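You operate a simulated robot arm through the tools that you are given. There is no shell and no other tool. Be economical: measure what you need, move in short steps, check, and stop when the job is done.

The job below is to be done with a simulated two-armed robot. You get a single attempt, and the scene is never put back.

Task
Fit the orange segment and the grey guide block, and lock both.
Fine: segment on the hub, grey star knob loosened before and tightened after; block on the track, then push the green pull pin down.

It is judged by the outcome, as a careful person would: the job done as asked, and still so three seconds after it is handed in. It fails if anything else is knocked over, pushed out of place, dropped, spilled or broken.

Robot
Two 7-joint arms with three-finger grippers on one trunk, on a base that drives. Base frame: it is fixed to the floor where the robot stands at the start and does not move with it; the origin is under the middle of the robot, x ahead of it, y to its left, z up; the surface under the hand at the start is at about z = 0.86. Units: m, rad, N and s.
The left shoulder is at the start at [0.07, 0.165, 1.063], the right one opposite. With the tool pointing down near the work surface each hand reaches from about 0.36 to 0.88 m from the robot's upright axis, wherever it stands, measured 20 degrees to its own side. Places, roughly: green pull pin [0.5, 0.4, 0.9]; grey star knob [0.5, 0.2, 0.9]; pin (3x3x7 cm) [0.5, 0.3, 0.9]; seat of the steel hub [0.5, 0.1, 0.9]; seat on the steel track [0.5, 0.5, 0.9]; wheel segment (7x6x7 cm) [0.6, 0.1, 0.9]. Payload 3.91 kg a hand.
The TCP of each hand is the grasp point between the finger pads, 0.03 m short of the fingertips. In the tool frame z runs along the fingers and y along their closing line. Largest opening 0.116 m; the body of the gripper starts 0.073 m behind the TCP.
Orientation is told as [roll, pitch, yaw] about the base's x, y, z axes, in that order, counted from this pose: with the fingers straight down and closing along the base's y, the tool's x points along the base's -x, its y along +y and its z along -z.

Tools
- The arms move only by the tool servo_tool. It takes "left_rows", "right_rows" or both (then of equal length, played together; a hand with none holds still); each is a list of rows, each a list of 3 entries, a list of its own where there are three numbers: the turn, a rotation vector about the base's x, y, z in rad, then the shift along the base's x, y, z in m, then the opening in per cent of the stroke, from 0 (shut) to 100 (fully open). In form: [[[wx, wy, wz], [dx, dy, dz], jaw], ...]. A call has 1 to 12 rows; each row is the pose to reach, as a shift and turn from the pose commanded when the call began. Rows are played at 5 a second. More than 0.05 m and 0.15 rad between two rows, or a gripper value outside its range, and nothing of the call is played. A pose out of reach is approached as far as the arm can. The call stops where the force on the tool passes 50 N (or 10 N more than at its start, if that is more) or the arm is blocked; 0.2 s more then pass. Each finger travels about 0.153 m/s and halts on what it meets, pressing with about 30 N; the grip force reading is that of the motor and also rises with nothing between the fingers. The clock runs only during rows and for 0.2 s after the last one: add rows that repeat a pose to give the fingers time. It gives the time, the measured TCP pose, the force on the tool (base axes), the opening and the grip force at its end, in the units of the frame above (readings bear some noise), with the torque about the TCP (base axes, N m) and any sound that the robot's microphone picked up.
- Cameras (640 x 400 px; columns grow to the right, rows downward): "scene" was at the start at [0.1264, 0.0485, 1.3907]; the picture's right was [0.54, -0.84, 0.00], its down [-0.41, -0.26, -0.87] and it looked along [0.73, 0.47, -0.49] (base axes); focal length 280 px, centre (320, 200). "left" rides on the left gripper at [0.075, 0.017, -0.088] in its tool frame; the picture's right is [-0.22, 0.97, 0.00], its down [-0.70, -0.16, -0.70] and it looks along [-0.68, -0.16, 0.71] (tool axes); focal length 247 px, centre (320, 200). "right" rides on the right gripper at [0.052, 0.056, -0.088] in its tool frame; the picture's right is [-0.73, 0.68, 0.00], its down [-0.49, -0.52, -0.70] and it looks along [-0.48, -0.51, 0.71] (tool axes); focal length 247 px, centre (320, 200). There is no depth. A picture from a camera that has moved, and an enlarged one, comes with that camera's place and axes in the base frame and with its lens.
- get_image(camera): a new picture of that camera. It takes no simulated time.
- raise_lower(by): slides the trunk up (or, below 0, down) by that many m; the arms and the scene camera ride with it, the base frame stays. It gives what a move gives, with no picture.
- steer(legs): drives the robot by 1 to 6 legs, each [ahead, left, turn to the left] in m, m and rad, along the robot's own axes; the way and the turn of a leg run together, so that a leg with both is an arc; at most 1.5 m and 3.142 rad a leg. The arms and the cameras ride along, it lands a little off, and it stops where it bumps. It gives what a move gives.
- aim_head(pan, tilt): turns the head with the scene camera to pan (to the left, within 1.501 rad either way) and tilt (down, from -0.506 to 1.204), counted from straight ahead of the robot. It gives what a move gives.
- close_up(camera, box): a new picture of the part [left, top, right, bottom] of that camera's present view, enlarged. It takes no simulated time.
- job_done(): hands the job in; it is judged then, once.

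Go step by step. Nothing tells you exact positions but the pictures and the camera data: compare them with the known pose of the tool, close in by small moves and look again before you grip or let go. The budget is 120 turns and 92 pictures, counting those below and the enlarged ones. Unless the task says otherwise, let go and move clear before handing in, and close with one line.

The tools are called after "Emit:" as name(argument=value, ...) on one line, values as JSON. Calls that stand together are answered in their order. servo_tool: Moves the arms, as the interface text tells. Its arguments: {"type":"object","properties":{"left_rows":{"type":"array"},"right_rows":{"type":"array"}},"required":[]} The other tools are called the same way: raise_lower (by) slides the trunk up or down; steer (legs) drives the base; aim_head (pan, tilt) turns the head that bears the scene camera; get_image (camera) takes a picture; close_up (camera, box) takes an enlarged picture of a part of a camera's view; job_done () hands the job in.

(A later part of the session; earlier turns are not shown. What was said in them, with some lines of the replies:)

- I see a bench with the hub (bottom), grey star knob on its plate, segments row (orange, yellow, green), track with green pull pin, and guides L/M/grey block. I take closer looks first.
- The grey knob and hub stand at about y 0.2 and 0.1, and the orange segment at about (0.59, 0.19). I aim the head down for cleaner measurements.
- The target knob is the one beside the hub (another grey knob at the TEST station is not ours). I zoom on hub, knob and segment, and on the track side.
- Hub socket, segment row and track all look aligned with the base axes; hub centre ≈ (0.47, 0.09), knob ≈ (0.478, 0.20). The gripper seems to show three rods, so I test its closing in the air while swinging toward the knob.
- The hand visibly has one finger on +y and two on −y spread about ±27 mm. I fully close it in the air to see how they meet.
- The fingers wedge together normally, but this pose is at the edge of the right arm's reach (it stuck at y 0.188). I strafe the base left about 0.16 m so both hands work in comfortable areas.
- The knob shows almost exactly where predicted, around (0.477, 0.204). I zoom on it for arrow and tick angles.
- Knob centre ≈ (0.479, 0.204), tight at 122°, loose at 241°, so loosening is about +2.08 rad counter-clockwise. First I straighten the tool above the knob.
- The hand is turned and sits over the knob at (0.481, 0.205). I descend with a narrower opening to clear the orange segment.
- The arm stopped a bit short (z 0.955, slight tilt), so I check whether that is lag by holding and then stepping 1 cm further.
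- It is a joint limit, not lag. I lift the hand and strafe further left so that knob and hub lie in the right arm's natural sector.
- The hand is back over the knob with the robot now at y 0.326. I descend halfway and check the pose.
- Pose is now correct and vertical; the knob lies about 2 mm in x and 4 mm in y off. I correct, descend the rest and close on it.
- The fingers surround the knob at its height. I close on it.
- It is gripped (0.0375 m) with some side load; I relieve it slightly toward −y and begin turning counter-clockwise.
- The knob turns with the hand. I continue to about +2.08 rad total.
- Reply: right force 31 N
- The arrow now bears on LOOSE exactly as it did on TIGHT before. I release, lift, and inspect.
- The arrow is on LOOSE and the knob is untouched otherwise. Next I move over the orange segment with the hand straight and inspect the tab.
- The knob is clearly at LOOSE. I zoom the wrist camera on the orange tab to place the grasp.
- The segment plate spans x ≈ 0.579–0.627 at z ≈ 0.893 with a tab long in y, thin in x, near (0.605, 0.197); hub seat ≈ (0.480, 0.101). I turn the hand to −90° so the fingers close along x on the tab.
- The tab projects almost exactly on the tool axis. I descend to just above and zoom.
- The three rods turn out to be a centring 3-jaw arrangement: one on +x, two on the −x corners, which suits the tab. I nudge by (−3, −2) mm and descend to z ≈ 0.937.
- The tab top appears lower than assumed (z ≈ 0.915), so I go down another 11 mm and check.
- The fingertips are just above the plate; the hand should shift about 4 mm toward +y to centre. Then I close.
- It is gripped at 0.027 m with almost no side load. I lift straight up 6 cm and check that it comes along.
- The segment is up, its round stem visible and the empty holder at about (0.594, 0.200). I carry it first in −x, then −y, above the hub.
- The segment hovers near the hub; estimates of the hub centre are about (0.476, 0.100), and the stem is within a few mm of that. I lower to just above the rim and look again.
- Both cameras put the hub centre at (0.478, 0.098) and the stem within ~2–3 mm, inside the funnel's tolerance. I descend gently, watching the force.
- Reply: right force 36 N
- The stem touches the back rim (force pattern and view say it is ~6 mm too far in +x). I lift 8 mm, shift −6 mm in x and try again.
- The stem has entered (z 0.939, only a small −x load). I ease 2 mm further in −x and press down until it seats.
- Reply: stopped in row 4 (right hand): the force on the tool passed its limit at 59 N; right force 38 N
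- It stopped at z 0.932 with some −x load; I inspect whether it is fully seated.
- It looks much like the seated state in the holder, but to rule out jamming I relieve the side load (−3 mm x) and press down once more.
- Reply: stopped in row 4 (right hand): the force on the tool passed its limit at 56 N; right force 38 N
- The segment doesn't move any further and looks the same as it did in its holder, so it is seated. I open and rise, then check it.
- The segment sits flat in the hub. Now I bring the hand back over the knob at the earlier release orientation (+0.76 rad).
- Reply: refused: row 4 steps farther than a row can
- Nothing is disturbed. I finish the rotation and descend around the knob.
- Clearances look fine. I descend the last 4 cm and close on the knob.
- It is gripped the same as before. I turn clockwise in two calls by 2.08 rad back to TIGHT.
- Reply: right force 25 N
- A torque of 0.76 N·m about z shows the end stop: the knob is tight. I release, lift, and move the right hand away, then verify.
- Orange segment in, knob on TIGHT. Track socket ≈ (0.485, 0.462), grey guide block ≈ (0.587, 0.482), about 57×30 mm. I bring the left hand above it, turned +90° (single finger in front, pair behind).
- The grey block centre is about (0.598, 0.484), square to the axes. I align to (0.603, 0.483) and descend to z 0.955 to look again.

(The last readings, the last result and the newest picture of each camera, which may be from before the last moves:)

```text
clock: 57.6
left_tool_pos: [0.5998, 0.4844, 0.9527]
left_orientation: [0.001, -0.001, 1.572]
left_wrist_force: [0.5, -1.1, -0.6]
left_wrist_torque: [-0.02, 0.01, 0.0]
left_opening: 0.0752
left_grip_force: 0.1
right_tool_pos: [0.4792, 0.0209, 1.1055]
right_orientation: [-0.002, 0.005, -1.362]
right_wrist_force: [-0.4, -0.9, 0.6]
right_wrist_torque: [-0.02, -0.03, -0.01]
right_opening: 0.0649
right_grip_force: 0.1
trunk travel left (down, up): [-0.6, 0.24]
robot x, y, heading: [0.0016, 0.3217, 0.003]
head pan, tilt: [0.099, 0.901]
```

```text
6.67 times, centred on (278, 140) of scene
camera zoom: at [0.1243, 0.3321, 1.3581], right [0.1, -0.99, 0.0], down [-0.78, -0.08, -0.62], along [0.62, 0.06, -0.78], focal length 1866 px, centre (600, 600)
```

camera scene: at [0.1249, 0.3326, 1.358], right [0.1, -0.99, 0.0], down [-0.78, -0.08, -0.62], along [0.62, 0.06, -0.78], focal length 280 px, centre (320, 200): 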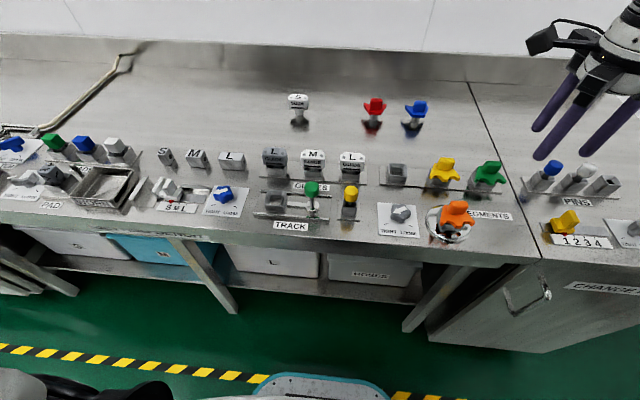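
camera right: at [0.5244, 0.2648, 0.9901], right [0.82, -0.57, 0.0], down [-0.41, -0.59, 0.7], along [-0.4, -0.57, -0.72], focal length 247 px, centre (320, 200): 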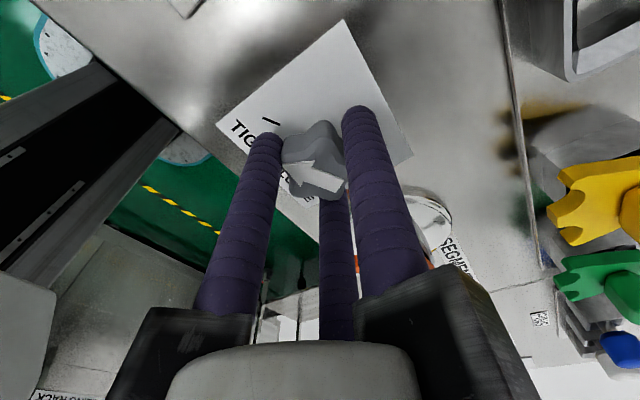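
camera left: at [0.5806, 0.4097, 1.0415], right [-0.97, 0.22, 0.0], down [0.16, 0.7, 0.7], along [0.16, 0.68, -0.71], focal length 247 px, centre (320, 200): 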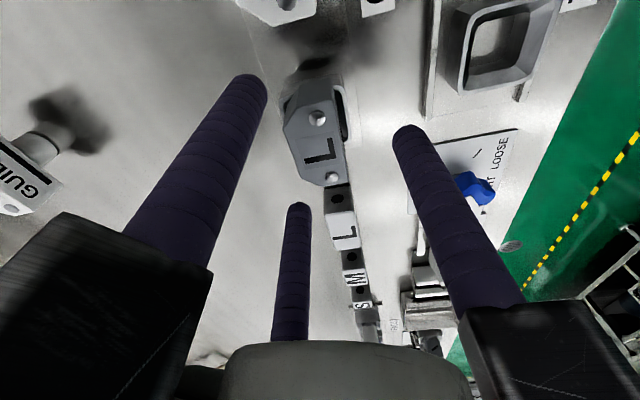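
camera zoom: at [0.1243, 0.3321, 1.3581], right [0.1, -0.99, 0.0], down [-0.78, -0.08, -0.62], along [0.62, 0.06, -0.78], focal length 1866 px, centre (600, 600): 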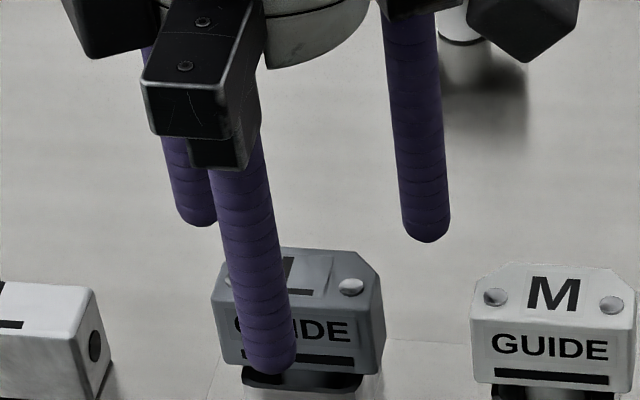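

Alignment is close; I shift +3 mm in x, −1 mm in y, descend to z ≈ 0.927 and check before closing.

Emit:
servo_tool(left_rows=[[[0, 0, 0], [0.003, -0.001, -0.01], 62], [[0, 0, 0], [0.003, -0.001, -0.02], 60], [[0, 0, 0], [0.003, -0.001, -0.026], 60], [[0, 0, 0], [0.003, -0.001, -0.026], 60]])

Emit:
close_up(camera="scene", box=[230, 110, 326, 170])

Emit:
get_image(camera="left")

```text
clock: 58.6
left_tool_pos: [0.6038, 0.4831, 0.928]
left_orientation: [0.002, 0.0, 1.574]
left_wrist_force: [0.4, -0.1, 0.0]
left_wrist_torque: [-0.03, -0.01, -0.01]
left_opening: 0.0695
left_grip_force: 0.1
right_tool_pos: [0.4797, 0.0204, 1.1052]
right_orientation: [-0.001, 0.004, -1.361]
right_wrist_force: [0.2, -0.2, -0.6]
right_wrist_torque: [0.0, -0.02, 0.0]
right_opening: 0.065
right_grip_force: 0.0
trunk travel left (down, up): [-0.6, 0.24]
robot x, y, heading: [-0.0, 0.324, 0.001]
head pan, tilt: [0.099, 0.901]
```

```text
6.67 times, centred on (278, 140) of scene
camera zoom: at [0.1247, 0.3321, 1.3581], right [0.1, -0.99, 0.0], down [-0.78, -0.08, -0.62], along [0.62, 0.06, -0.78], focal length 1866 px, centre (600, 600)
```

zoom: 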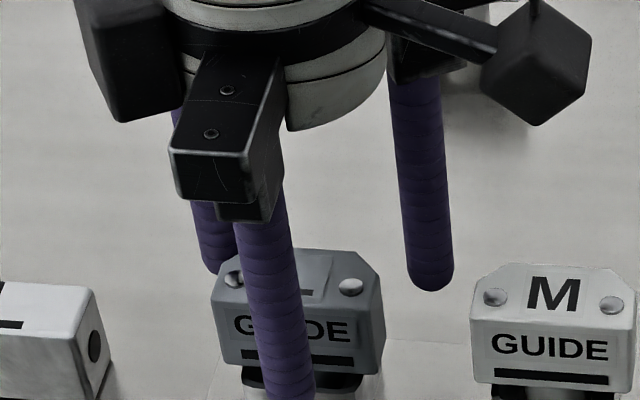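

```text
26 pictures are left
camera left: at [0.5847, 0.4077, 1.0165], right [-0.97, 0.22, 0.0], down [0.16, 0.7, 0.7], along [0.15, 0.68, -0.71], focal length 247 px, centre (320, 200)
```

left: 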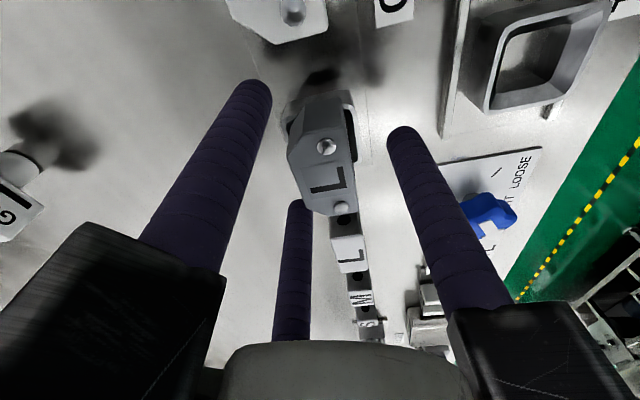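

The block lies 5 mm in front of the tool axis as planned and centred in y. I close on it.

Emit:
servo_tool(left_rows=[[[0, 0, 0], [0, 0, 0], 45], [[0, 0, 0], [0, 0, 0], 25], [[0, 0, 0], [0, 0, 0], 10], [[0, 0, 0], [0, 0, 0], 10]])

Emit:
get_image(camera="left")

```text
clock: 59.6
left_tool_pos: [0.6042, 0.4833, 0.9282]
left_orientation: [-0.001, 0.0, 1.571]
left_wrist_force: [3.4, 7.6, 3.3]
left_wrist_torque: [0.34, -0.16, 0.03]
left_opening: 0.04
left_grip_force: 30.2
right_tool_pos: [0.4799, 0.0215, 1.1054]
right_orientation: [0.0, 0.004, -1.361]
right_wrist_force: [-0.2, -0.1, 0.2]
right_wrist_torque: [-0.02, -0.03, 0.0]
right_opening: 0.0649
right_grip_force: 0.1
trunk travel left (down, up): [-0.6, 0.24]
robot x, y, heading: [0.0012, 0.3273, 0.005]
head pan, tilt: [0.099, 0.901]
```

```text
25 pictures are left
camera left: at [0.5853, 0.4092, 1.0169], right [-0.97, 0.22, 0.0], down [0.16, 0.7, 0.7], along [0.16, 0.68, -0.71], focal length 247 px, centre (320, 200)
```

left: 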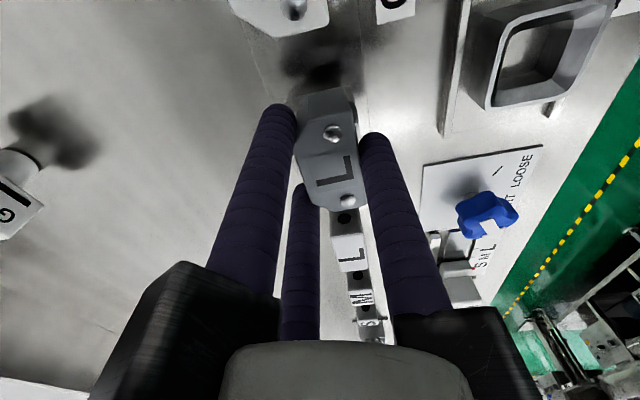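

Gripped at 0.040 m with little load. I lift 9 cm and measure the empty holder and the track socket in the same picture.

Emit:
servo_tool(left_rows=[[[0, 0, 0], [0, 0, 0.01], 10], [[0, 0, 0], [0, 0, 0.03], 10], [[0, 0, 0], [0, 0, 0.06], 10], [[0, 0, 0], [0, 0, 0.09], 10], [[0, 0, 0], [0, 0, 0.1], 10]])

Emit:
close_up(camera="scene", box=[220, 125, 348, 205])

```text
clock: 60.9
left_tool_pos: [0.604, 0.4826, 1.0288]
left_orientation: [0.002, 0.0, 1.571]
left_wrist_force: [0.6, 0.0, -1.2]
left_wrist_torque: [0.02, -0.02, -0.01]
left_opening: 0.0403
left_grip_force: 30.2
right_tool_pos: [0.4794, 0.02, 1.1054]
right_orientation: [0.001, 0.005, -1.361]
right_wrist_force: [-0.2, -0.5, -0.2]
right_wrist_torque: [-0.02, 0.01, 0.0]
right_opening: 0.065
right_grip_force: 0.1
trunk travel left (down, up): [-0.6, 0.24]
robot x, y, heading: [-0.0009, 0.3206, 0.003]
head pan, tilt: [0.099, 0.901]
```

```text
5.00 times, centred on (284, 165) of scene
camera zoom: at [0.1253, 0.3322, 1.358], right [0.1, -0.99, 0.0], down [-0.78, -0.08, -0.62], along [0.62, 0.06, -0.78], focal length 1400 px, centre (500, 375)
```

zoom: 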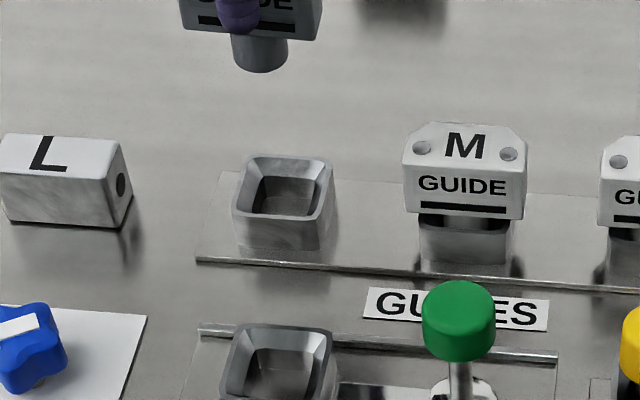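

Holder centre → socket centre displacement is about (−0.1065, −0.019), same rim height. I carry the block over the track socket and lower partway.

Emit:
servo_tool(left_rows=[[[0, 0, 0], [-0.04, -0.007, 0], 10], [[0, 0, 0], [-0.08, -0.014, 0], 10], [[0, 0, 0], [-0.1065, -0.019, 0], 10], [[0, 0, 0], [-0.1065, -0.019, -0.03], 10], [[0, 0, 0], [-0.1065, -0.019, -0.05], 10], [[0, 0, 0], [-0.1065, -0.019, -0.05], 10]])

Emit:
close_up(camera="scene", box=[210, 140, 338, 220])

Emit:
get_image(camera="left")

```text
clock: 62.2
left_tool_pos: [0.4973, 0.4644, 0.9801]
left_orientation: [-0.001, 0.0, 1.573]
left_wrist_force: [-0.6, 0.4, -0.7]
left_wrist_torque: [-0.03, -0.02, -0.01]
left_opening: 0.0399
left_grip_force: 30.2
right_tool_pos: [0.4795, 0.0218, 1.1051]
right_orientation: [0.001, 0.005, -1.36]
right_wrist_force: [-0.6, 0.4, 0.2]
right_wrist_torque: [-0.01, 0.02, -0.02]
right_opening: 0.065
right_grip_force: 0.0
trunk travel left (down, up): [-0.6, 0.24]
robot x, y, heading: [0.0017, 0.328, 0.004]
head pan, tilt: [0.099, 0.901]
```

```text
5.00 times, centred on (274, 180) of scene
camera zoom: at [0.1245, 0.3337, 1.3581], right [0.1, -0.99, 0.0], down [-0.78, -0.08, -0.62], along [0.62, 0.06, -0.78], focal length 1400 px, centre (550, 300)
```

zoom: 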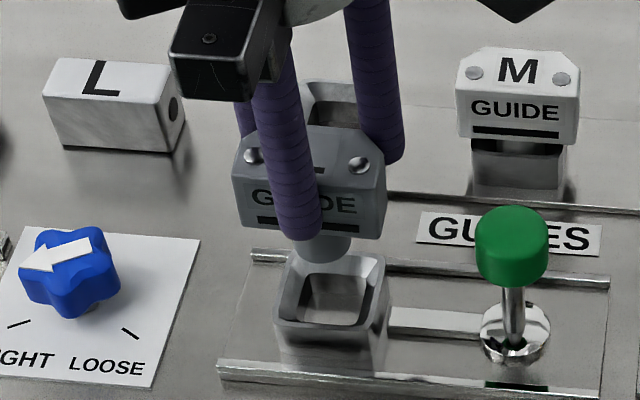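

```text
22 pictures are left
camera left: at [0.4783, 0.3901, 1.0679], right [-0.97, 0.22, 0.0], down [0.16, 0.7, 0.7], along [0.16, 0.68, -0.71], focal length 247 px, centre (320, 200)
```

left: 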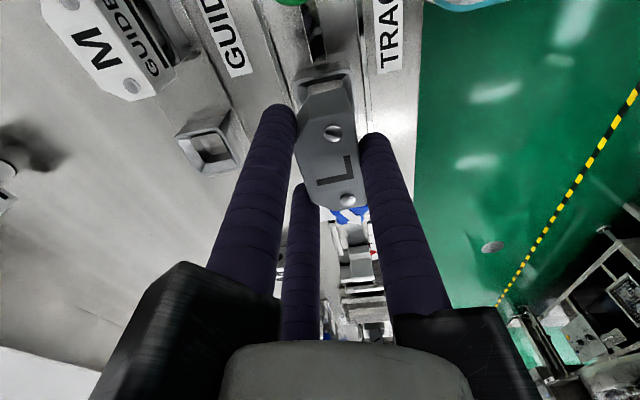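

The stem is aligned over the socket in y and consistent in x. I descend gently.

Emit:
servo_tool(left_rows=[[[0, 0, 0], [0, 0, -0.012], 10], [[0, 0, 0], [0, 0, -0.022], 10], [[0, 0, 0], [0, 0, -0.031], 10], [[0, 0, 0], [0, 0, -0.039], 10], [[0, 0, 0], [0, 0, -0.046], 10], [[0, 0, 0], [0, 0, -0.046], 10]])

Emit:
close_up(camera="scene", box=[210, 140, 338, 220])

```text
clock: 63.6
left_tool_pos: [0.4967, 0.4643, 0.9318]
left_orientation: [0.0, 0.0, 1.571]
left_wrist_force: [-0.6, 0.1, -1.1]
left_wrist_torque: [0.01, -0.02, 0.02]
left_opening: 0.0399
left_grip_force: 29.7
right_tool_pos: [0.4794, 0.0203, 1.1062]
right_orientation: [0.0, 0.007, -1.361]
right_wrist_force: [-0.6, 1.1, -0.7]
right_wrist_torque: [-0.01, 0.02, -0.02]
right_opening: 0.0648
right_grip_force: 0.1
trunk travel left (down, up): [-0.6, 0.24]
robot x, y, heading: [0.0006, 0.3282, 0.004]
head pan, tilt: [0.099, 0.901]
```

```text
5.00 times, centred on (274, 180) of scene
camera zoom: at [0.1249, 0.3323, 1.358], right [0.1, -0.99, 0.0], down [-0.78, -0.08, -0.62], along [0.62, 0.06, -0.78], focal length 1400 px, centre (550, 300)
```

zoom: 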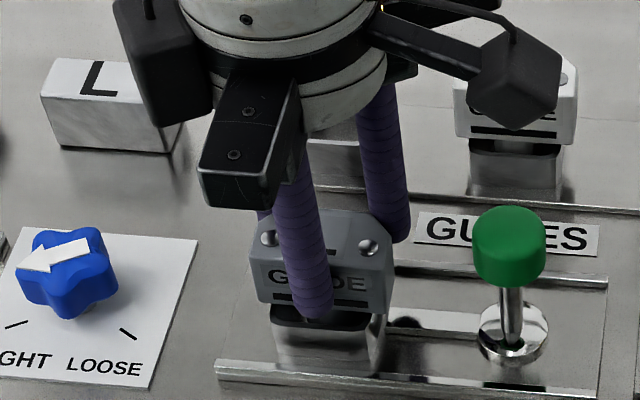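

Free entry with no force, now at z 0.932. I lower the last millimetres until it bottoms.

Emit:
servo_tool(left_rows=[[[0, 0, 0], [0, 0, -0.003], 10], [[0, 0, 0], [0, 0, -0.006], 10], [[0, 0, 0], [0, 0, -0.009], 10], [[0, 0, 0], [0, 0, -0.012], 10], [[0, 0, 0], [0, 0, -0.012], 10]])

```text
clock: 64.8
left_tool_pos: [0.4964, 0.4646, 0.9206]
left_orientation: [-0.002, 0.0, 1.574]
left_wrist_force: [5.6, 6.7, 32.2]
left_wrist_torque: [0.23, -0.08, -0.04]
left_opening: 0.0398
left_grip_force: 29.6
right_tool_pos: [0.4779, 0.0205, 1.1071]
right_orientation: [0.002, 0.006, -1.361]
right_wrist_force: [-0.2, -0.7, -0.8]
right_wrist_torque: [0.0, 0.02, 0.02]
right_opening: 0.065
right_grip_force: 0.1
trunk travel left (down, up): [-0.6, 0.24]
robot x, y, heading: [-0.0003, 0.3244, -0.002]
head pan, tilt: [0.099, 0.901]
```

It bottomed with 32 N at z 0.9206. I open slowly, rise and look.

Emit:
servo_tool(left_rows=[[[0, 0, 0], [0, 0, 0.001], 20], [[0, 0, 0], [0, 0, 0.002], 40], [[0, 0, 0], [0, 0, 0.002], 60], [[0, 0, 0], [0, 0, 0.03], 60], [[0, 0, 0], [0, 0, 0.07], 60], [[0, 0, 0], [0, 0, 0.11], 60], [[0, 0, 0], [0, 0, 0.11], 60]])

Emit:
close_up(camera="scene", box=[210, 140, 338, 220])

Emit:
close_up(camera="left", box=[240, 0, 432, 120])

```text
clock: 66.5
left_tool_pos: [0.4997, 0.4626, 1.0277]
left_orientation: [0.003, -0.003, 1.572]
left_wrist_force: [0.1, -0.4, -0.5]
left_wrist_torque: [0.04, 0.03, 0.0]
left_opening: 0.0695
left_grip_force: 0.0
right_tool_pos: [0.4792, 0.0184, 1.1051]
right_orientation: [0.002, 0.007, -1.361]
right_wrist_force: [-0.5, -0.3, 0.7]
right_wrist_torque: [0.01, 0.02, 0.01]
right_opening: 0.065
right_grip_force: 0.1
trunk travel left (down, up): [-0.6, 0.24]
robot x, y, heading: [0.0006, 0.3282, 0.001]
head pan, tilt: [0.099, 0.901]
```

```text
5.00 times, centred on (274, 180) of scene
camera zoom: at [0.125, 0.3304, 1.358], right [0.1, -0.99, 0.0], down [-0.78, -0.08, -0.62], along [0.62, 0.06, -0.78], focal length 1400 px, centre (550, 300)
```

zoom: 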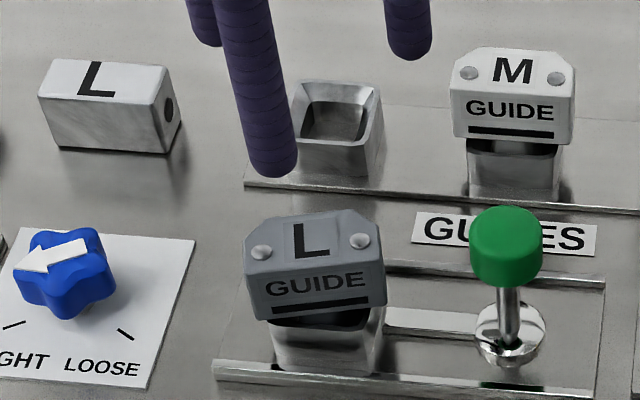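

```text
3.33 times, centred on (336, 60) of left
camera zoom: at [0.4815, 0.3876, 1.1156], right [-0.97, 0.22, 0.0], down [0.16, 0.69, 0.7], along [0.16, 0.68, -0.71], focal length 823 px, centre (267, 667)
```

zoom: 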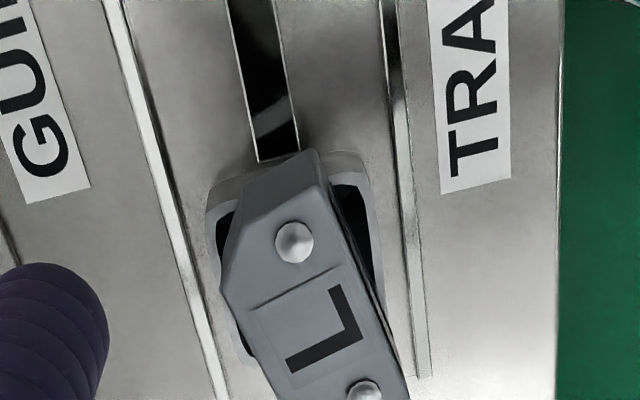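

The block is seated, but on release it twisted on its round stem by about +0.2 rad. I re-grip it with the hand turned to match, turn it back square, and release gently.

Emit:
servo_tool(left_rows=[[[0, 0, 0.11], [0, 0.001, -0.02], 60], [[0, 0, 0.21], [0, 0.001, -0.05], 60], [[0, 0, 0.21], [0, 0.001, -0.085], 60], [[0, 0, 0.21], [0, 0.001, -0.106], 60], [[0, 0, 0.21], [0, 0.001, -0.106], 60]])

Emit:
get_image(camera="left")

```text
clock: 67.7
left_tool_pos: [0.4959, 0.4653, 0.9221]
left_orientation: [0.001, 0.0, 1.784]
left_wrist_force: [-0.2, 0.4, 1.1]
left_wrist_torque: [0.01, -0.02, 0.02]
left_opening: 0.0694
left_grip_force: 0.1
right_tool_pos: [0.4802, 0.0213, 1.1052]
right_orientation: [-0.001, 0.006, -1.361]
right_wrist_force: [0.0, -0.9, 0.4]
right_wrist_torque: [0.0, -0.01, -0.04]
right_opening: 0.065
right_grip_force: 0.0
trunk travel left (down, up): [-0.6, 0.24]
robot x, y, heading: [-0.0006, 0.3267, 0.002]
head pan, tilt: [0.099, 0.901]
```

```text
18 pictures are left
camera left: at [0.4931, 0.3887, 1.011], right [-1.0, 0.01, 0.0], down [0.01, 0.71, 0.7], along [0.01, 0.7, -0.71], focal length 247 px, centre (320, 200)
```

left: 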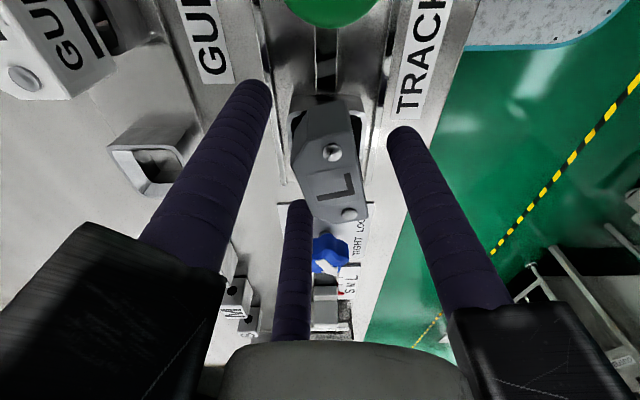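

The block sits in the gripper frame as at the first grasp. I close, then turn it back by −0.21 rad.

Emit:
servo_tool(left_rows=[[[0, 0, 0], [0, 0, 0], 45], [[0, 0, 0], [0, 0, 0], 25], [[0, 0, 0], [0, 0, 0], 10], [[0, 0, 0], [0, 0, 0], 10], [[0, 0, -0.11], [0, 0, 0.001], 10], [[0, 0, -0.21], [0, 0, 0.001], 10], [[0, 0, -0.21], [0, 0, 0.001], 10]])

Emit:
close_up(camera="scene", box=[210, 140, 338, 220])

Emit:
get_image(camera="left")

```text
clock: 69.2
left_tool_pos: [0.495, 0.4654, 0.9243]
left_orientation: [0.002, 0.0, 1.572]
left_wrist_force: [-0.7, 0.2, -0.2]
left_wrist_torque: [0.0, -0.06, 0.01]
left_opening: 0.0394
left_grip_force: 29.7
right_tool_pos: [0.4794, 0.0202, 1.1049]
right_orientation: [0.0, 0.005, -1.364]
right_wrist_force: [0.6, 0.4, -0.6]
right_wrist_torque: [-0.02, 0.01, 0.0]
right_opening: 0.0652
right_grip_force: 0.1
trunk travel left (down, up): [-0.6, 0.24]
robot x, y, heading: [-0.0006, 0.3252, -0.001]
head pan, tilt: [0.099, 0.901]
```

```text
5.00 times, centred on (274, 180) of scene
camera zoom: at [0.125, 0.3322, 1.358], right [0.1, -0.99, 0.0], down [-0.78, -0.08, -0.62], along [0.62, 0.06, -0.78], focal length 1400 px, centre (550, 300)
```

zoom: 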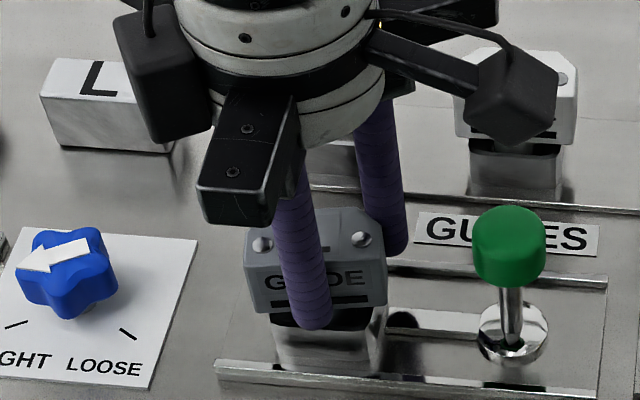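

```text
16 pictures are left
camera left: at [0.4769, 0.3914, 1.0131], right [-0.97, 0.22, 0.0], down [0.16, 0.7, 0.7], along [0.16, 0.68, -0.71], focal length 247 px, centre (320, 200)
```

left: 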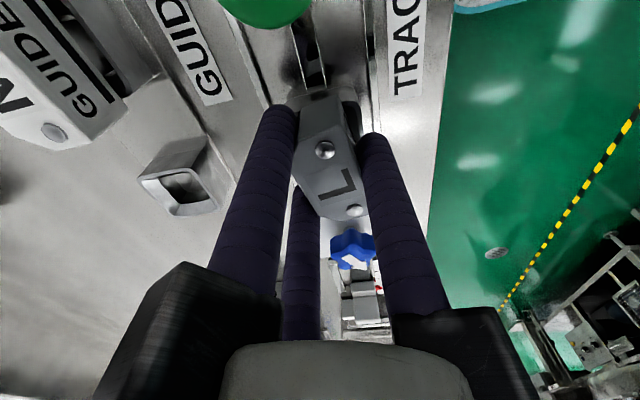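

The block did not follow the turn; the fingers slipped around it. I re-open, match its angle again, grip, lift 2 cm clear of friction, and then turn it.

Emit:
servo_tool(left_rows=[[[0, 0, 0], [0, 0, 0.0], 30], [[0, 0, 0], [0, 0, 0.0], 60], [[0, 0, 0.11], [0, 0, 0.0], 60], [[0, 0, 0.22], [0, 0, 0.0], 60], [[0, 0, 0.22], [0, 0, 0.0], 40], [[0, 0, 0.22], [0, 0, 0.0], 10], [[0, 0, 0.22], [0, 0, 0.0], 5], [[0, 0, 0.22], [0, 0, 0.0], 5], [[0, 0, 0.22], [0, 0, 0.015], 5], [[0, 0, 0.22], [0, 0, 0.025], 5], [[0, 0, 0.11], [0, 0, 0.025], 5], [[0, 0, 0.0], [0, 0, 0.025], 5]])

Emit:
get_image(camera="left")

```text
clock: 71.8
left_tool_pos: [0.4978, 0.4655, 0.9496]
left_orientation: [0.0, 0.001, 1.571]
left_wrist_force: [-0.6, -0.2, -0.5]
left_wrist_torque: [0.0, -0.01, -0.03]
left_opening: 0.0399
left_grip_force: 30.1
right_tool_pos: [0.4809, 0.0198, 1.1065]
right_orientation: [0.0, 0.005, -1.361]
right_wrist_force: [-0.3, 0.8, -0.4]
right_wrist_torque: [-0.01, 0.01, -0.03]
right_opening: 0.0649
right_grip_force: 0.0
trunk travel left (down, up): [-0.6, 0.24]
robot x, y, heading: [0.0012, 0.3253, 0.001]
head pan, tilt: [0.099, 0.901]
```

```text
15 pictures are left
camera left: at [0.478, 0.3917, 1.0378], right [-0.97, 0.22, 0.0], down [0.16, 0.7, 0.7], along [0.16, 0.68, -0.71], focal length 247 px, centre (320, 200)
```

left: 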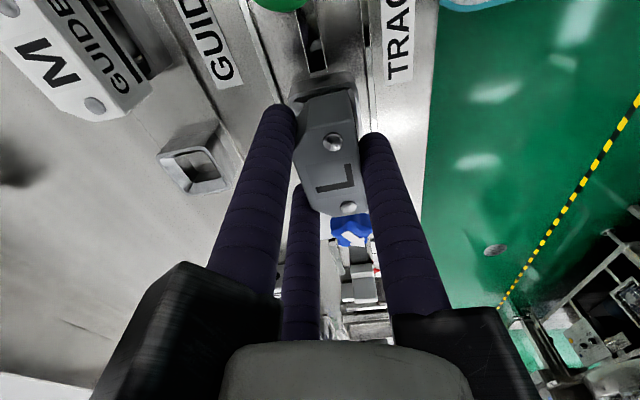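

Aligned again now. I lower in small steps to just contact, without a hard press.

Emit:
servo_tool(left_rows=[[[0, 0, 0], [0, 0, -0.01], 5], [[0, 0, 0], [0, 0, -0.018], 5], [[0, 0, 0], [0, 0, -0.022], 5], [[0, 0, 0], [0, 0, -0.0245], 5], [[0, 0, 0], [0, 0, -0.0245], 5]])

Emit:
get_image(camera="left")

```text
clock: 73.0
left_tool_pos: [0.4971, 0.466, 0.9256]
left_orientation: [-0.001, 0.0, 1.571]
left_wrist_force: [-0.2, 0.0, -0.3]
left_wrist_torque: [-0.01, 0.02, -0.04]
left_opening: 0.0398
left_grip_force: 29.9
right_tool_pos: [0.4796, 0.0205, 1.1064]
right_orientation: [0.0, 0.005, -1.361]
right_wrist_force: [-0.5, 0.3, 0.6]
right_wrist_torque: [-0.02, 0.04, 0.0]
right_opening: 0.065
right_grip_force: 0.1
trunk travel left (down, up): [-0.6, 0.24]
robot x, y, heading: [-0.0032, 0.3247, 0.002]
head pan, tilt: [0.099, 0.901]
```

```text
14 pictures are left
camera left: at [0.4783, 0.3911, 1.0138], right [-0.97, 0.22, 0.0], down [0.16, 0.7, 0.7], along [0.16, 0.68, -0.71], focal length 247 px, centre (320, 200)
```

left: 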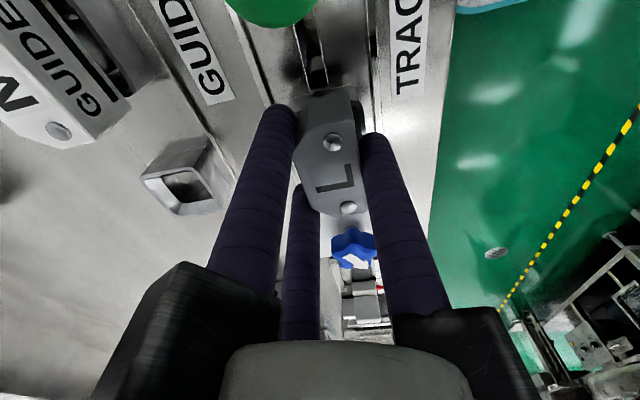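

Aligned and no contact yet; I go down 2–3 mm more in two fine steps.

Emit:
servo_tool(left_rows=[[[0, 0, 0], [0, 0, -0.0015], 5], [[0, 0, 0], [0, 0, -0.003], 5], [[0, 0, 0], [0, 0, -0.003], 5]])

```text
clock: 73.8
left_tool_pos: [0.4978, 0.4666, 0.9253]
left_orientation: [-0.003, 0.001, 1.571]
left_wrist_force: [0.5, 5.1, 22.2]
left_wrist_torque: [0.21, 0.17, -0.05]
left_opening: 0.0397
left_grip_force: 29.7
right_tool_pos: [0.478, 0.021, 1.1066]
right_orientation: [0.001, 0.005, -1.363]
right_wrist_force: [-0.3, -0.3, -0.4]
right_wrist_torque: [-0.01, -0.03, 0.02]
right_opening: 0.0647
right_grip_force: 0.1
trunk travel left (down, up): [-0.6, 0.24]
robot x, y, heading: [-0.0018, 0.3238, 0.008]
head pan, tilt: [0.099, 0.901]
```

Contact at z 0.925 (22 N): seated. I relieve the load by 2 mm and open gradually.

Emit:
servo_tool(left_rows=[[[0, 0, 0], [0, 0, 0.002], 5], [[0, 0, 0], [0, 0, 0.002], 32], [[0, 0, 0], [0, 0, 0.002], 36], [[0, 0, 0], [0, 0, 0.002], 40], [[0, 0, 0], [0, 0, 0.002], 46], [[0, 0, 0], [0, 0, 0.002], 60], [[0, 0, 0], [0, 0, 0.002], 60]])

Emit:
get_image(camera="left")

```text
clock: 75.5
left_tool_pos: [0.4966, 0.4651, 0.924]
left_orientation: [0.003, 0.0, 1.571]
left_wrist_force: [-1.0, -0.3, 0.1]
left_wrist_torque: [-0.02, 0.04, -0.01]
left_opening: 0.0697
left_grip_force: 0.0
right_tool_pos: [0.4809, 0.0223, 1.1061]
right_orientation: [-0.001, 0.005, -1.363]
right_wrist_force: [0.2, -0.8, 0.3]
right_wrist_torque: [-0.02, 0.02, 0.01]
right_opening: 0.0651
right_grip_force: 0.1
trunk travel left (down, up): [-0.6, 0.24]
robot x, y, heading: [-0.003, 0.3295, 0.004]
head pan, tilt: [0.099, 0.901]
```

```text
13 pictures are left
camera left: at [0.4781, 0.3907, 1.0124], right [-0.97, 0.22, 0.0], down [0.16, 0.7, 0.7], along [0.16, 0.68, -0.71], focal length 247 px, centre (320, 200)
```

left: 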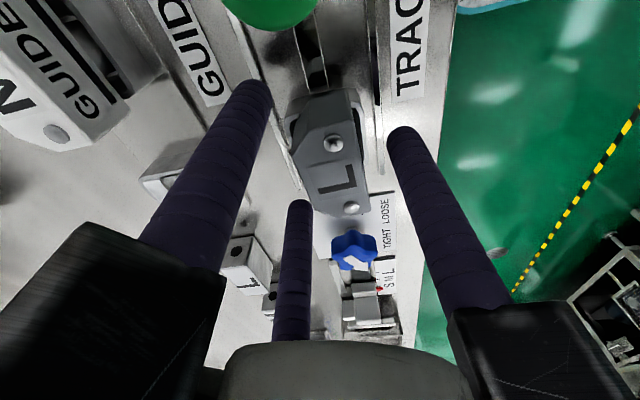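

The block stays square now. I rise straight up, move over the green pin at (0.490, 0.386) and close the fingers.

Emit:
servo_tool(left_rows=[[[0, 0, 0], [0, 0, 0.03], 60], [[0, 0, 0], [0, 0, 0.07], 60], [[0, 0, 0], [0, 0, 0.1], 60], [[0, 0, 0], [-0.003, -0.04, 0.1], 30], [[0, 0, 0], [-0.0065, -0.0795, 0.1], 0], [[0, 0, 0], [-0.0065, -0.0795, 0.1], 0], [[0, 0, 0], [-0.0065, -0.0795, 0.08], 0], [[0, 0, 0], [-0.0065, -0.0795, 0.08], 0]])

Emit:
close_up(camera="scene", box=[210, 140, 370, 240])

Emit:
get_image(camera="left")

```text
clock: 77.2
left_tool_pos: [0.4887, 0.3856, 1.0041]
left_orientation: [0.003, -0.002, 1.573]
left_wrist_force: [0.0, 0.6, 0.7]
left_wrist_torque: [0.0, 0.0, 0.01]
left_opening: 0.0092
left_grip_force: 29.7
right_tool_pos: [0.4804, 0.0212, 1.1056]
right_orientation: [0.001, 0.005, -1.361]
right_wrist_force: [-0.1, 0.4, 0.3]
right_wrist_torque: [-0.04, 0.03, 0.02]
right_opening: 0.0651
right_grip_force: 0.0
trunk travel left (down, up): [-0.6, 0.24]
robot x, y, heading: [0.0, 0.3228, -0.002]
head pan, tilt: [0.099, 0.901]
```

```text
4.00 times, centred on (290, 190) of scene
camera zoom: at [0.1245, 0.333, 1.3581], right [0.1, -0.99, 0.0], down [-0.78, -0.08, -0.62], along [0.62, 0.06, -0.78], focal length 1120 px, centre (440, 240)
```

zoom: 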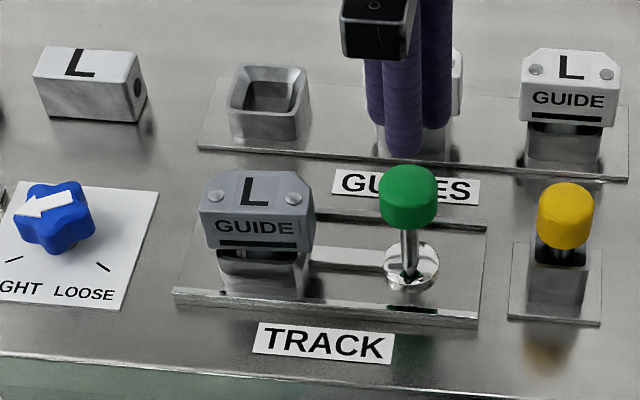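

```text
11 pictures are left
camera left: at [0.4705, 0.3112, 1.0928], right [-0.97, 0.22, 0.0], down [0.16, 0.7, 0.7], along [0.16, 0.68, -0.71], focal length 247 px, centre (320, 200)
```

left: 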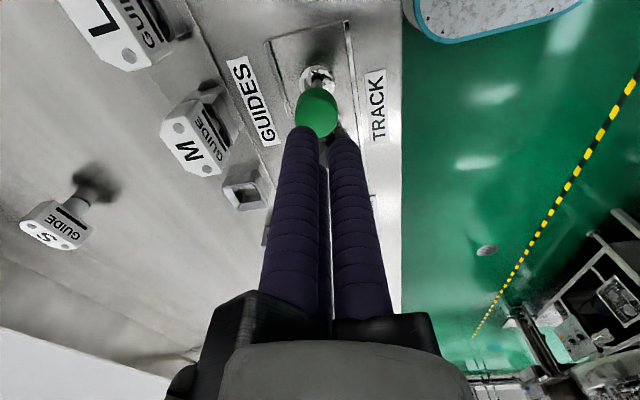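

The block is square on the track and the pin is right under the closed fingertips. I push down in steps, watching force and sound.

Emit:
servo_tool(left_rows=[[[0, 0, 0], [0.001, 0, -0.02], 0], [[0, 0, 0], [0.001, 0, -0.03], 0], [[0, 0, 0], [0.001, 0, -0.036], 0], [[0, 0, 0], [0.001, 0, -0.042], 0], [[0, 0, 0], [0.001, 0, -0.048], 0], [[0, 0, 0], [0.001, 0, -0.054], 0]])

Emit:
close_up(camera="scene", box=[210, 140, 370, 240])

```text
clock: 78.7
left_tool_pos: [0.491, 0.3857, 0.9509]
left_orientation: [0.003, 0.001, 1.573]
left_wrist_force: [0.2, -0.2, 0.5]
left_wrist_torque: [0.02, -0.03, 0.03]
left_opening: 0.0092
left_grip_force: 30.3
right_tool_pos: [0.4805, 0.0207, 1.1062]
right_orientation: [-0.001, 0.005, -1.359]
right_wrist_force: [-0.2, 0.8, 1.0]
right_wrist_torque: [0.04, 0.02, 0.0]
right_opening: 0.0651
right_grip_force: 0.0
trunk travel left (down, up): [-0.6, 0.24]
robot x, y, heading: [-0.0003, 0.3267, -0.0]
head pan, tilt: [0.099, 0.901]
```

```text
4.00 times, centred on (290, 190) of scene
camera zoom: at [0.1247, 0.332, 1.3581], right [0.1, -0.99, 0.0], down [-0.78, -0.08, -0.62], along [0.62, 0.06, -0.78], focal length 1120 px, centre (440, 240)
```

zoom: 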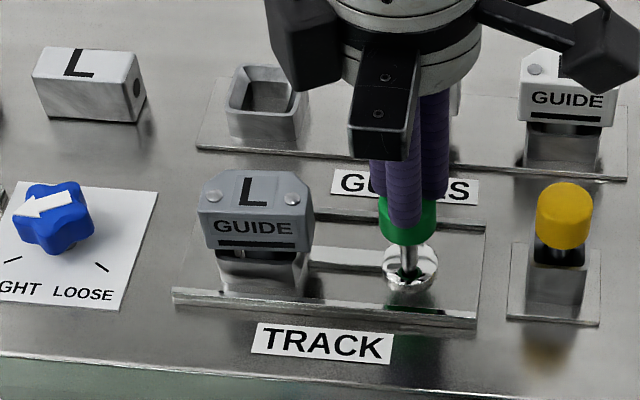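

The knob has already moved down ~1 cm with little resistance. I keep pushing to the bottom.

Emit:
servo_tool(left_rows=[[[0, 0, 0], [0, 0, -0.005], 0], [[0, 0, 0], [0, 0, -0.01], 0], [[0, 0, 0], [0, 0, -0.015], 0], [[0, 0, 0], [0, 0, -0.02], 0], [[0, 0, 0], [0, 0, -0.024], 0]])

Emit:
close_up(camera="scene", box=[210, 140, 370, 240])

```text
clock: 79.5
left_tool_pos: [0.4915, 0.3866, 0.9443]
left_orientation: [-0.014, 0.001, 1.57]
left_wrist_force: [-13.5, 2.4, 27.2]
left_wrist_torque: [0.25, 0.59, -0.14]
left_opening: 0.0092
left_grip_force: 45.0
right_tool_pos: [0.4762, 0.0211, 1.1073]
right_orientation: [0.003, 0.005, -1.357]
right_wrist_force: [0.4, 0.4, -0.5]
right_wrist_torque: [0.0, 0.01, 0.0]
right_opening: 0.0651
right_grip_force: 0.1
trunk travel left (down, up): [-0.6, 0.24]
robot x, y, heading: [-0.002, 0.3246, 0.003]
head pan, tilt: [0.099, 0.901]
stopped in row 4 (left hand): the force on the tool passed its limit at 58 N (the readings are from after the stop); the commanded pose is now the measured one
```

```text
4.00 times, centred on (290, 190) of scene
camera zoom: at [0.1203, 0.3322, 1.3587], right [0.1, -0.99, 0.0], down [-0.78, -0.08, -0.62], along [0.62, 0.06, -0.78], focal length 1120 px, centre (440, 240)
```

zoom: 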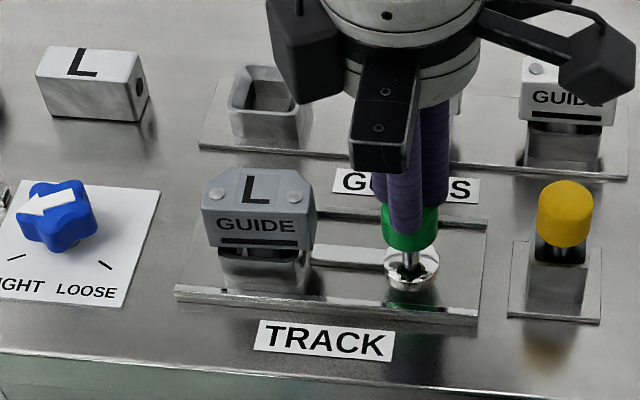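

Firm stop after about 2 cm of travel. I lift off and inspect the pin.

Emit:
servo_tool(left_rows=[[[0.0, 0, 0], [0, 0, 0.03], 0], [[0, 0, 0], [0, 0, 0.07], 0], [[0, 0, 0], [0, 0, 0.11], 0], [[0, 0, 0], [0.04, 0, 0.13], 0], [[0, 0, 0], [0.08, 0, 0.13], 0]])

Emit:
close_up(camera="scene", box=[230, 160, 326, 220])

```text
clock: 80.7
left_tool_pos: [0.5767, 0.388, 1.0679]
left_orientation: [-0.008, 0.003, 1.573]
left_wrist_force: [0.4, 0.2, 0.1]
left_wrist_torque: [-0.02, 0.07, -0.01]
left_opening: 0.0089
left_grip_force: 44.5
right_tool_pos: [0.4825, 0.0226, 1.1053]
right_orientation: [-0.002, 0.005, -1.36]
right_wrist_force: [0.5, 0.3, 0.3]
right_wrist_torque: [-0.01, 0.03, 0.02]
right_opening: 0.065
right_grip_force: 0.1
trunk travel left (down, up): [-0.6, 0.24]
robot x, y, heading: [-0.0019, 0.3257, 0.002]
head pan, tilt: [0.099, 0.901]
```

```text
6.67 times, centred on (278, 190) of scene
camera zoom: at [0.1272, 0.3329, 1.3578], right [0.1, -0.99, 0.0], down [-0.78, -0.08, -0.62], along [0.62, 0.06, -0.79], focal length 1866 px, centre (600, 267)
```

zoom: 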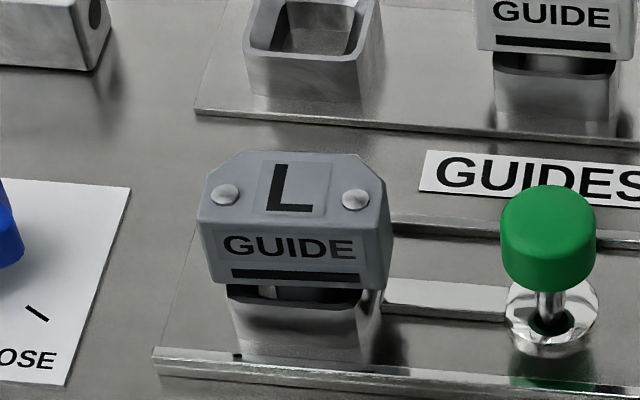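

The pin stays down about 2 cm lower. To be sure it is fully home I push once more, slightly re-centred.

Emit:
servo_tool(left_rows=[[[0.0, 0, 0], [-0.04, 0.001, 0], 0], [[0, 0, 0], [-0.083, 0.0025, -0.01], 0], [[0, 0, 0], [-0.083, 0.0025, -0.05], 0], [[0, 0, 0], [-0.083, 0.0025, -0.09], 0], [[0, 0, 0], [-0.083, 0.0025, -0.115], 0], [[0, 0, 0], [-0.083, 0.0025, -0.125], 0], [[0, 0, 0], [-0.083, 0.0025, -0.131], 0], [[0, 0, 0], [-0.083, 0.0025, -0.137], 0], [[0, 0, 0], [-0.083, 0.0025, -0.142], 0], [[0, 0, 0], [-0.083, 0.0025, -0.147], 0]])

```text
clock: 82.5
left_tool_pos: [0.4913, 0.3884, 0.9438]
left_orientation: [-0.022, 0.006, 1.571]
left_wrist_force: [-15.3, 1.9, 31.0]
left_wrist_torque: [-0.08, 0.59, -0.25]
left_opening: 0.0089
left_grip_force: 45.0
right_tool_pos: [0.4758, 0.0216, 1.1087]
right_orientation: [0.002, 0.005, -1.359]
right_wrist_force: [0.5, 0.1, 0.0]
right_wrist_torque: [0.01, 0.0, -0.01]
right_opening: 0.0652
right_grip_force: 0.0
trunk travel left (down, up): [-0.6, 0.24]
robot x, y, heading: [0.0008, 0.3248, 0.004]
head pan, tilt: [0.099, 0.901]
stopped in row 8 (left hand): the force on the tool passed its limit at 58 N (the readings are from after the stop); the commanded pose is now the measured one
```

It stops at exactly the same height, so the pin is home. I lift away and take a final check.

Emit:
servo_tool(left_rows=[[[0.0, 0, 0], [0, 0, 0.03], 0], [[0, 0, 0], [0, 0, 0.07], 0], [[0, 0, 0], [0, 0, 0.11], 0], [[0, 0, 0], [0.04, 0.01, 0.15], 30], [[0, 0, 0], [0.08, 0.04, 0.18], 30], [[0, 0, 0], [0.1, 0.08, 0.2], 30], [[0, 0, 0], [0.1, 0.12, 0.2], 30]])

Emit:
get_image(camera="scene")

Emit:
close_up(camera="scene", box=[240, 150, 500, 260])

Emit:
close_up(camera="scene", box=[370, 185, 490, 260])

```text
refused: row 4 steps farther than a row can; nothing moved
```

```text
7 pictures are left
camera scene: at [0.12, 0.3322, 1.3588], right [0.1, -0.99, 0.0], down [-0.78, -0.08, -0.62], along [0.62, 0.06, -0.78], focal length 280 px, centre (320, 200)
```

scene: 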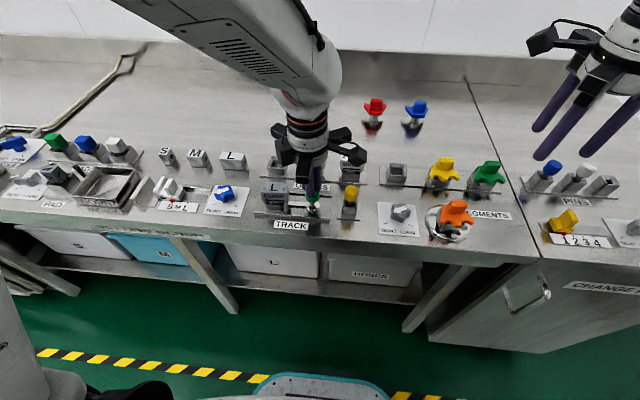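

```text
2.46 times, centred on (370, 205) of scene
camera zoom: at [0.12, 0.3322, 1.3588], right [0.1, -0.99, 0.0], down [-0.78, -0.08, -0.62], along [0.62, 0.06, -0.78], focal length 689 px, centre (197, 188)
```

zoom: 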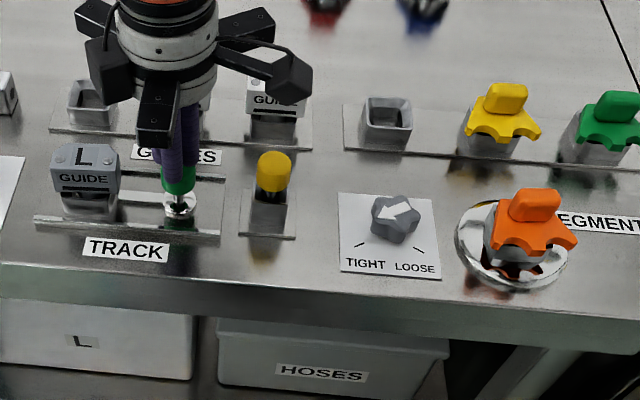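

```text
5.33 times, centred on (430, 222) of scene
camera zoom: at [0.12, 0.3322, 1.3588], right [0.1, -0.99, 0.0], down [-0.78, -0.08, -0.62], along [0.62, 0.06, -0.78], focal length 1493 px, centre (-267, 80)
```

zoom: 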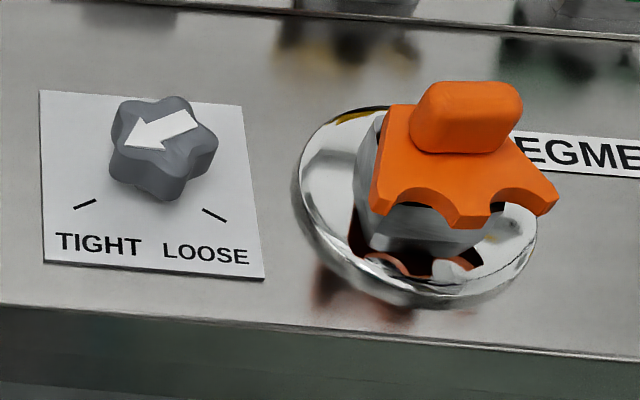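

Knob on TIGHT, segment and block in place; only the lift row was too large. I back off in smaller rows.

Emit:
servo_tool(left_rows=[[[0.0, 0, 0], [0, 0, 0.03], 0], [[0, 0, 0], [0, 0, 0.07], 0], [[0, 0, 0], [0, 0, 0.11], 0], [[0, 0, 0], [0.02, 0.01, 0.14], 0], [[0, 0, 0], [0.05, 0.03, 0.15], 0], [[0, 0, 0], [0.07, 0.065, 0.16], 0], [[0, 0, 0], [0.07, 0.11, 0.16], 0], [[0, 0, 0], [0.07, 0.15, 0.16], 0], [[0, 0, 0], [0.07, 0.19, 0.16], 0]])

Emit:
close_up(camera="scene", box=[230, 140, 358, 220])

```text
clock: 84.5
left_tool_pos: [0.5651, 0.5841, 1.1018]
left_orientation: [-0.02, 0.006, 1.573]
left_wrist_force: [0.7, 0.2, -0.4]
left_wrist_torque: [-0.03, -0.02, 0.01]
left_opening: 0.0091
left_grip_force: 45.5
right_tool_pos: [0.4798, 0.022, 1.1056]
right_orientation: [0.0, 0.005, -1.36]
right_wrist_force: [-0.1, 0.6, 0.1]
right_wrist_torque: [-0.02, -0.01, -0.01]
right_opening: 0.0651
right_grip_force: 0.1
trunk travel left (down, up): [-0.6, 0.24]
robot x, y, heading: [0.0021, 0.3235, -0.001]
head pan, tilt: [0.099, 0.901]
```

```text
5.00 times, centred on (294, 180) of scene
camera zoom: at [0.1246, 0.3339, 1.3581], right [0.1, -0.99, 0.0], down [-0.78, -0.08, -0.62], along [0.62, 0.06, -0.78], focal length 1400 px, centre (450, 300)
```

zoom: 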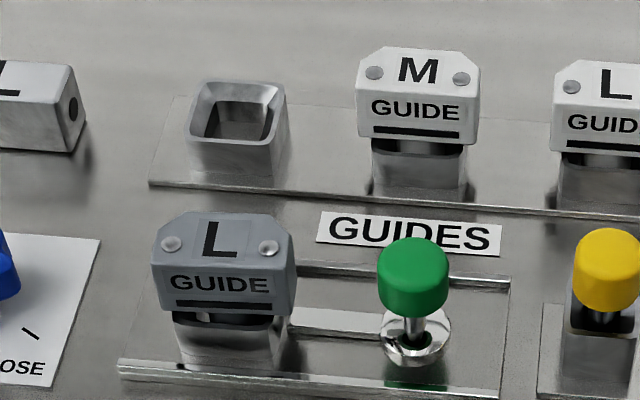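

The block is square on the track, the green pin is down, the segment is in the hub with its knob on TIGHT, and both hands are clear. I hand the job in.

Emit:
job_done()

```text
The job is handed in.
```

The orange segment is on the hub and the grey guide block is on the track. The star knob is back on TIGHT at its end stop, and the green pin is pushed down to a firm stop.
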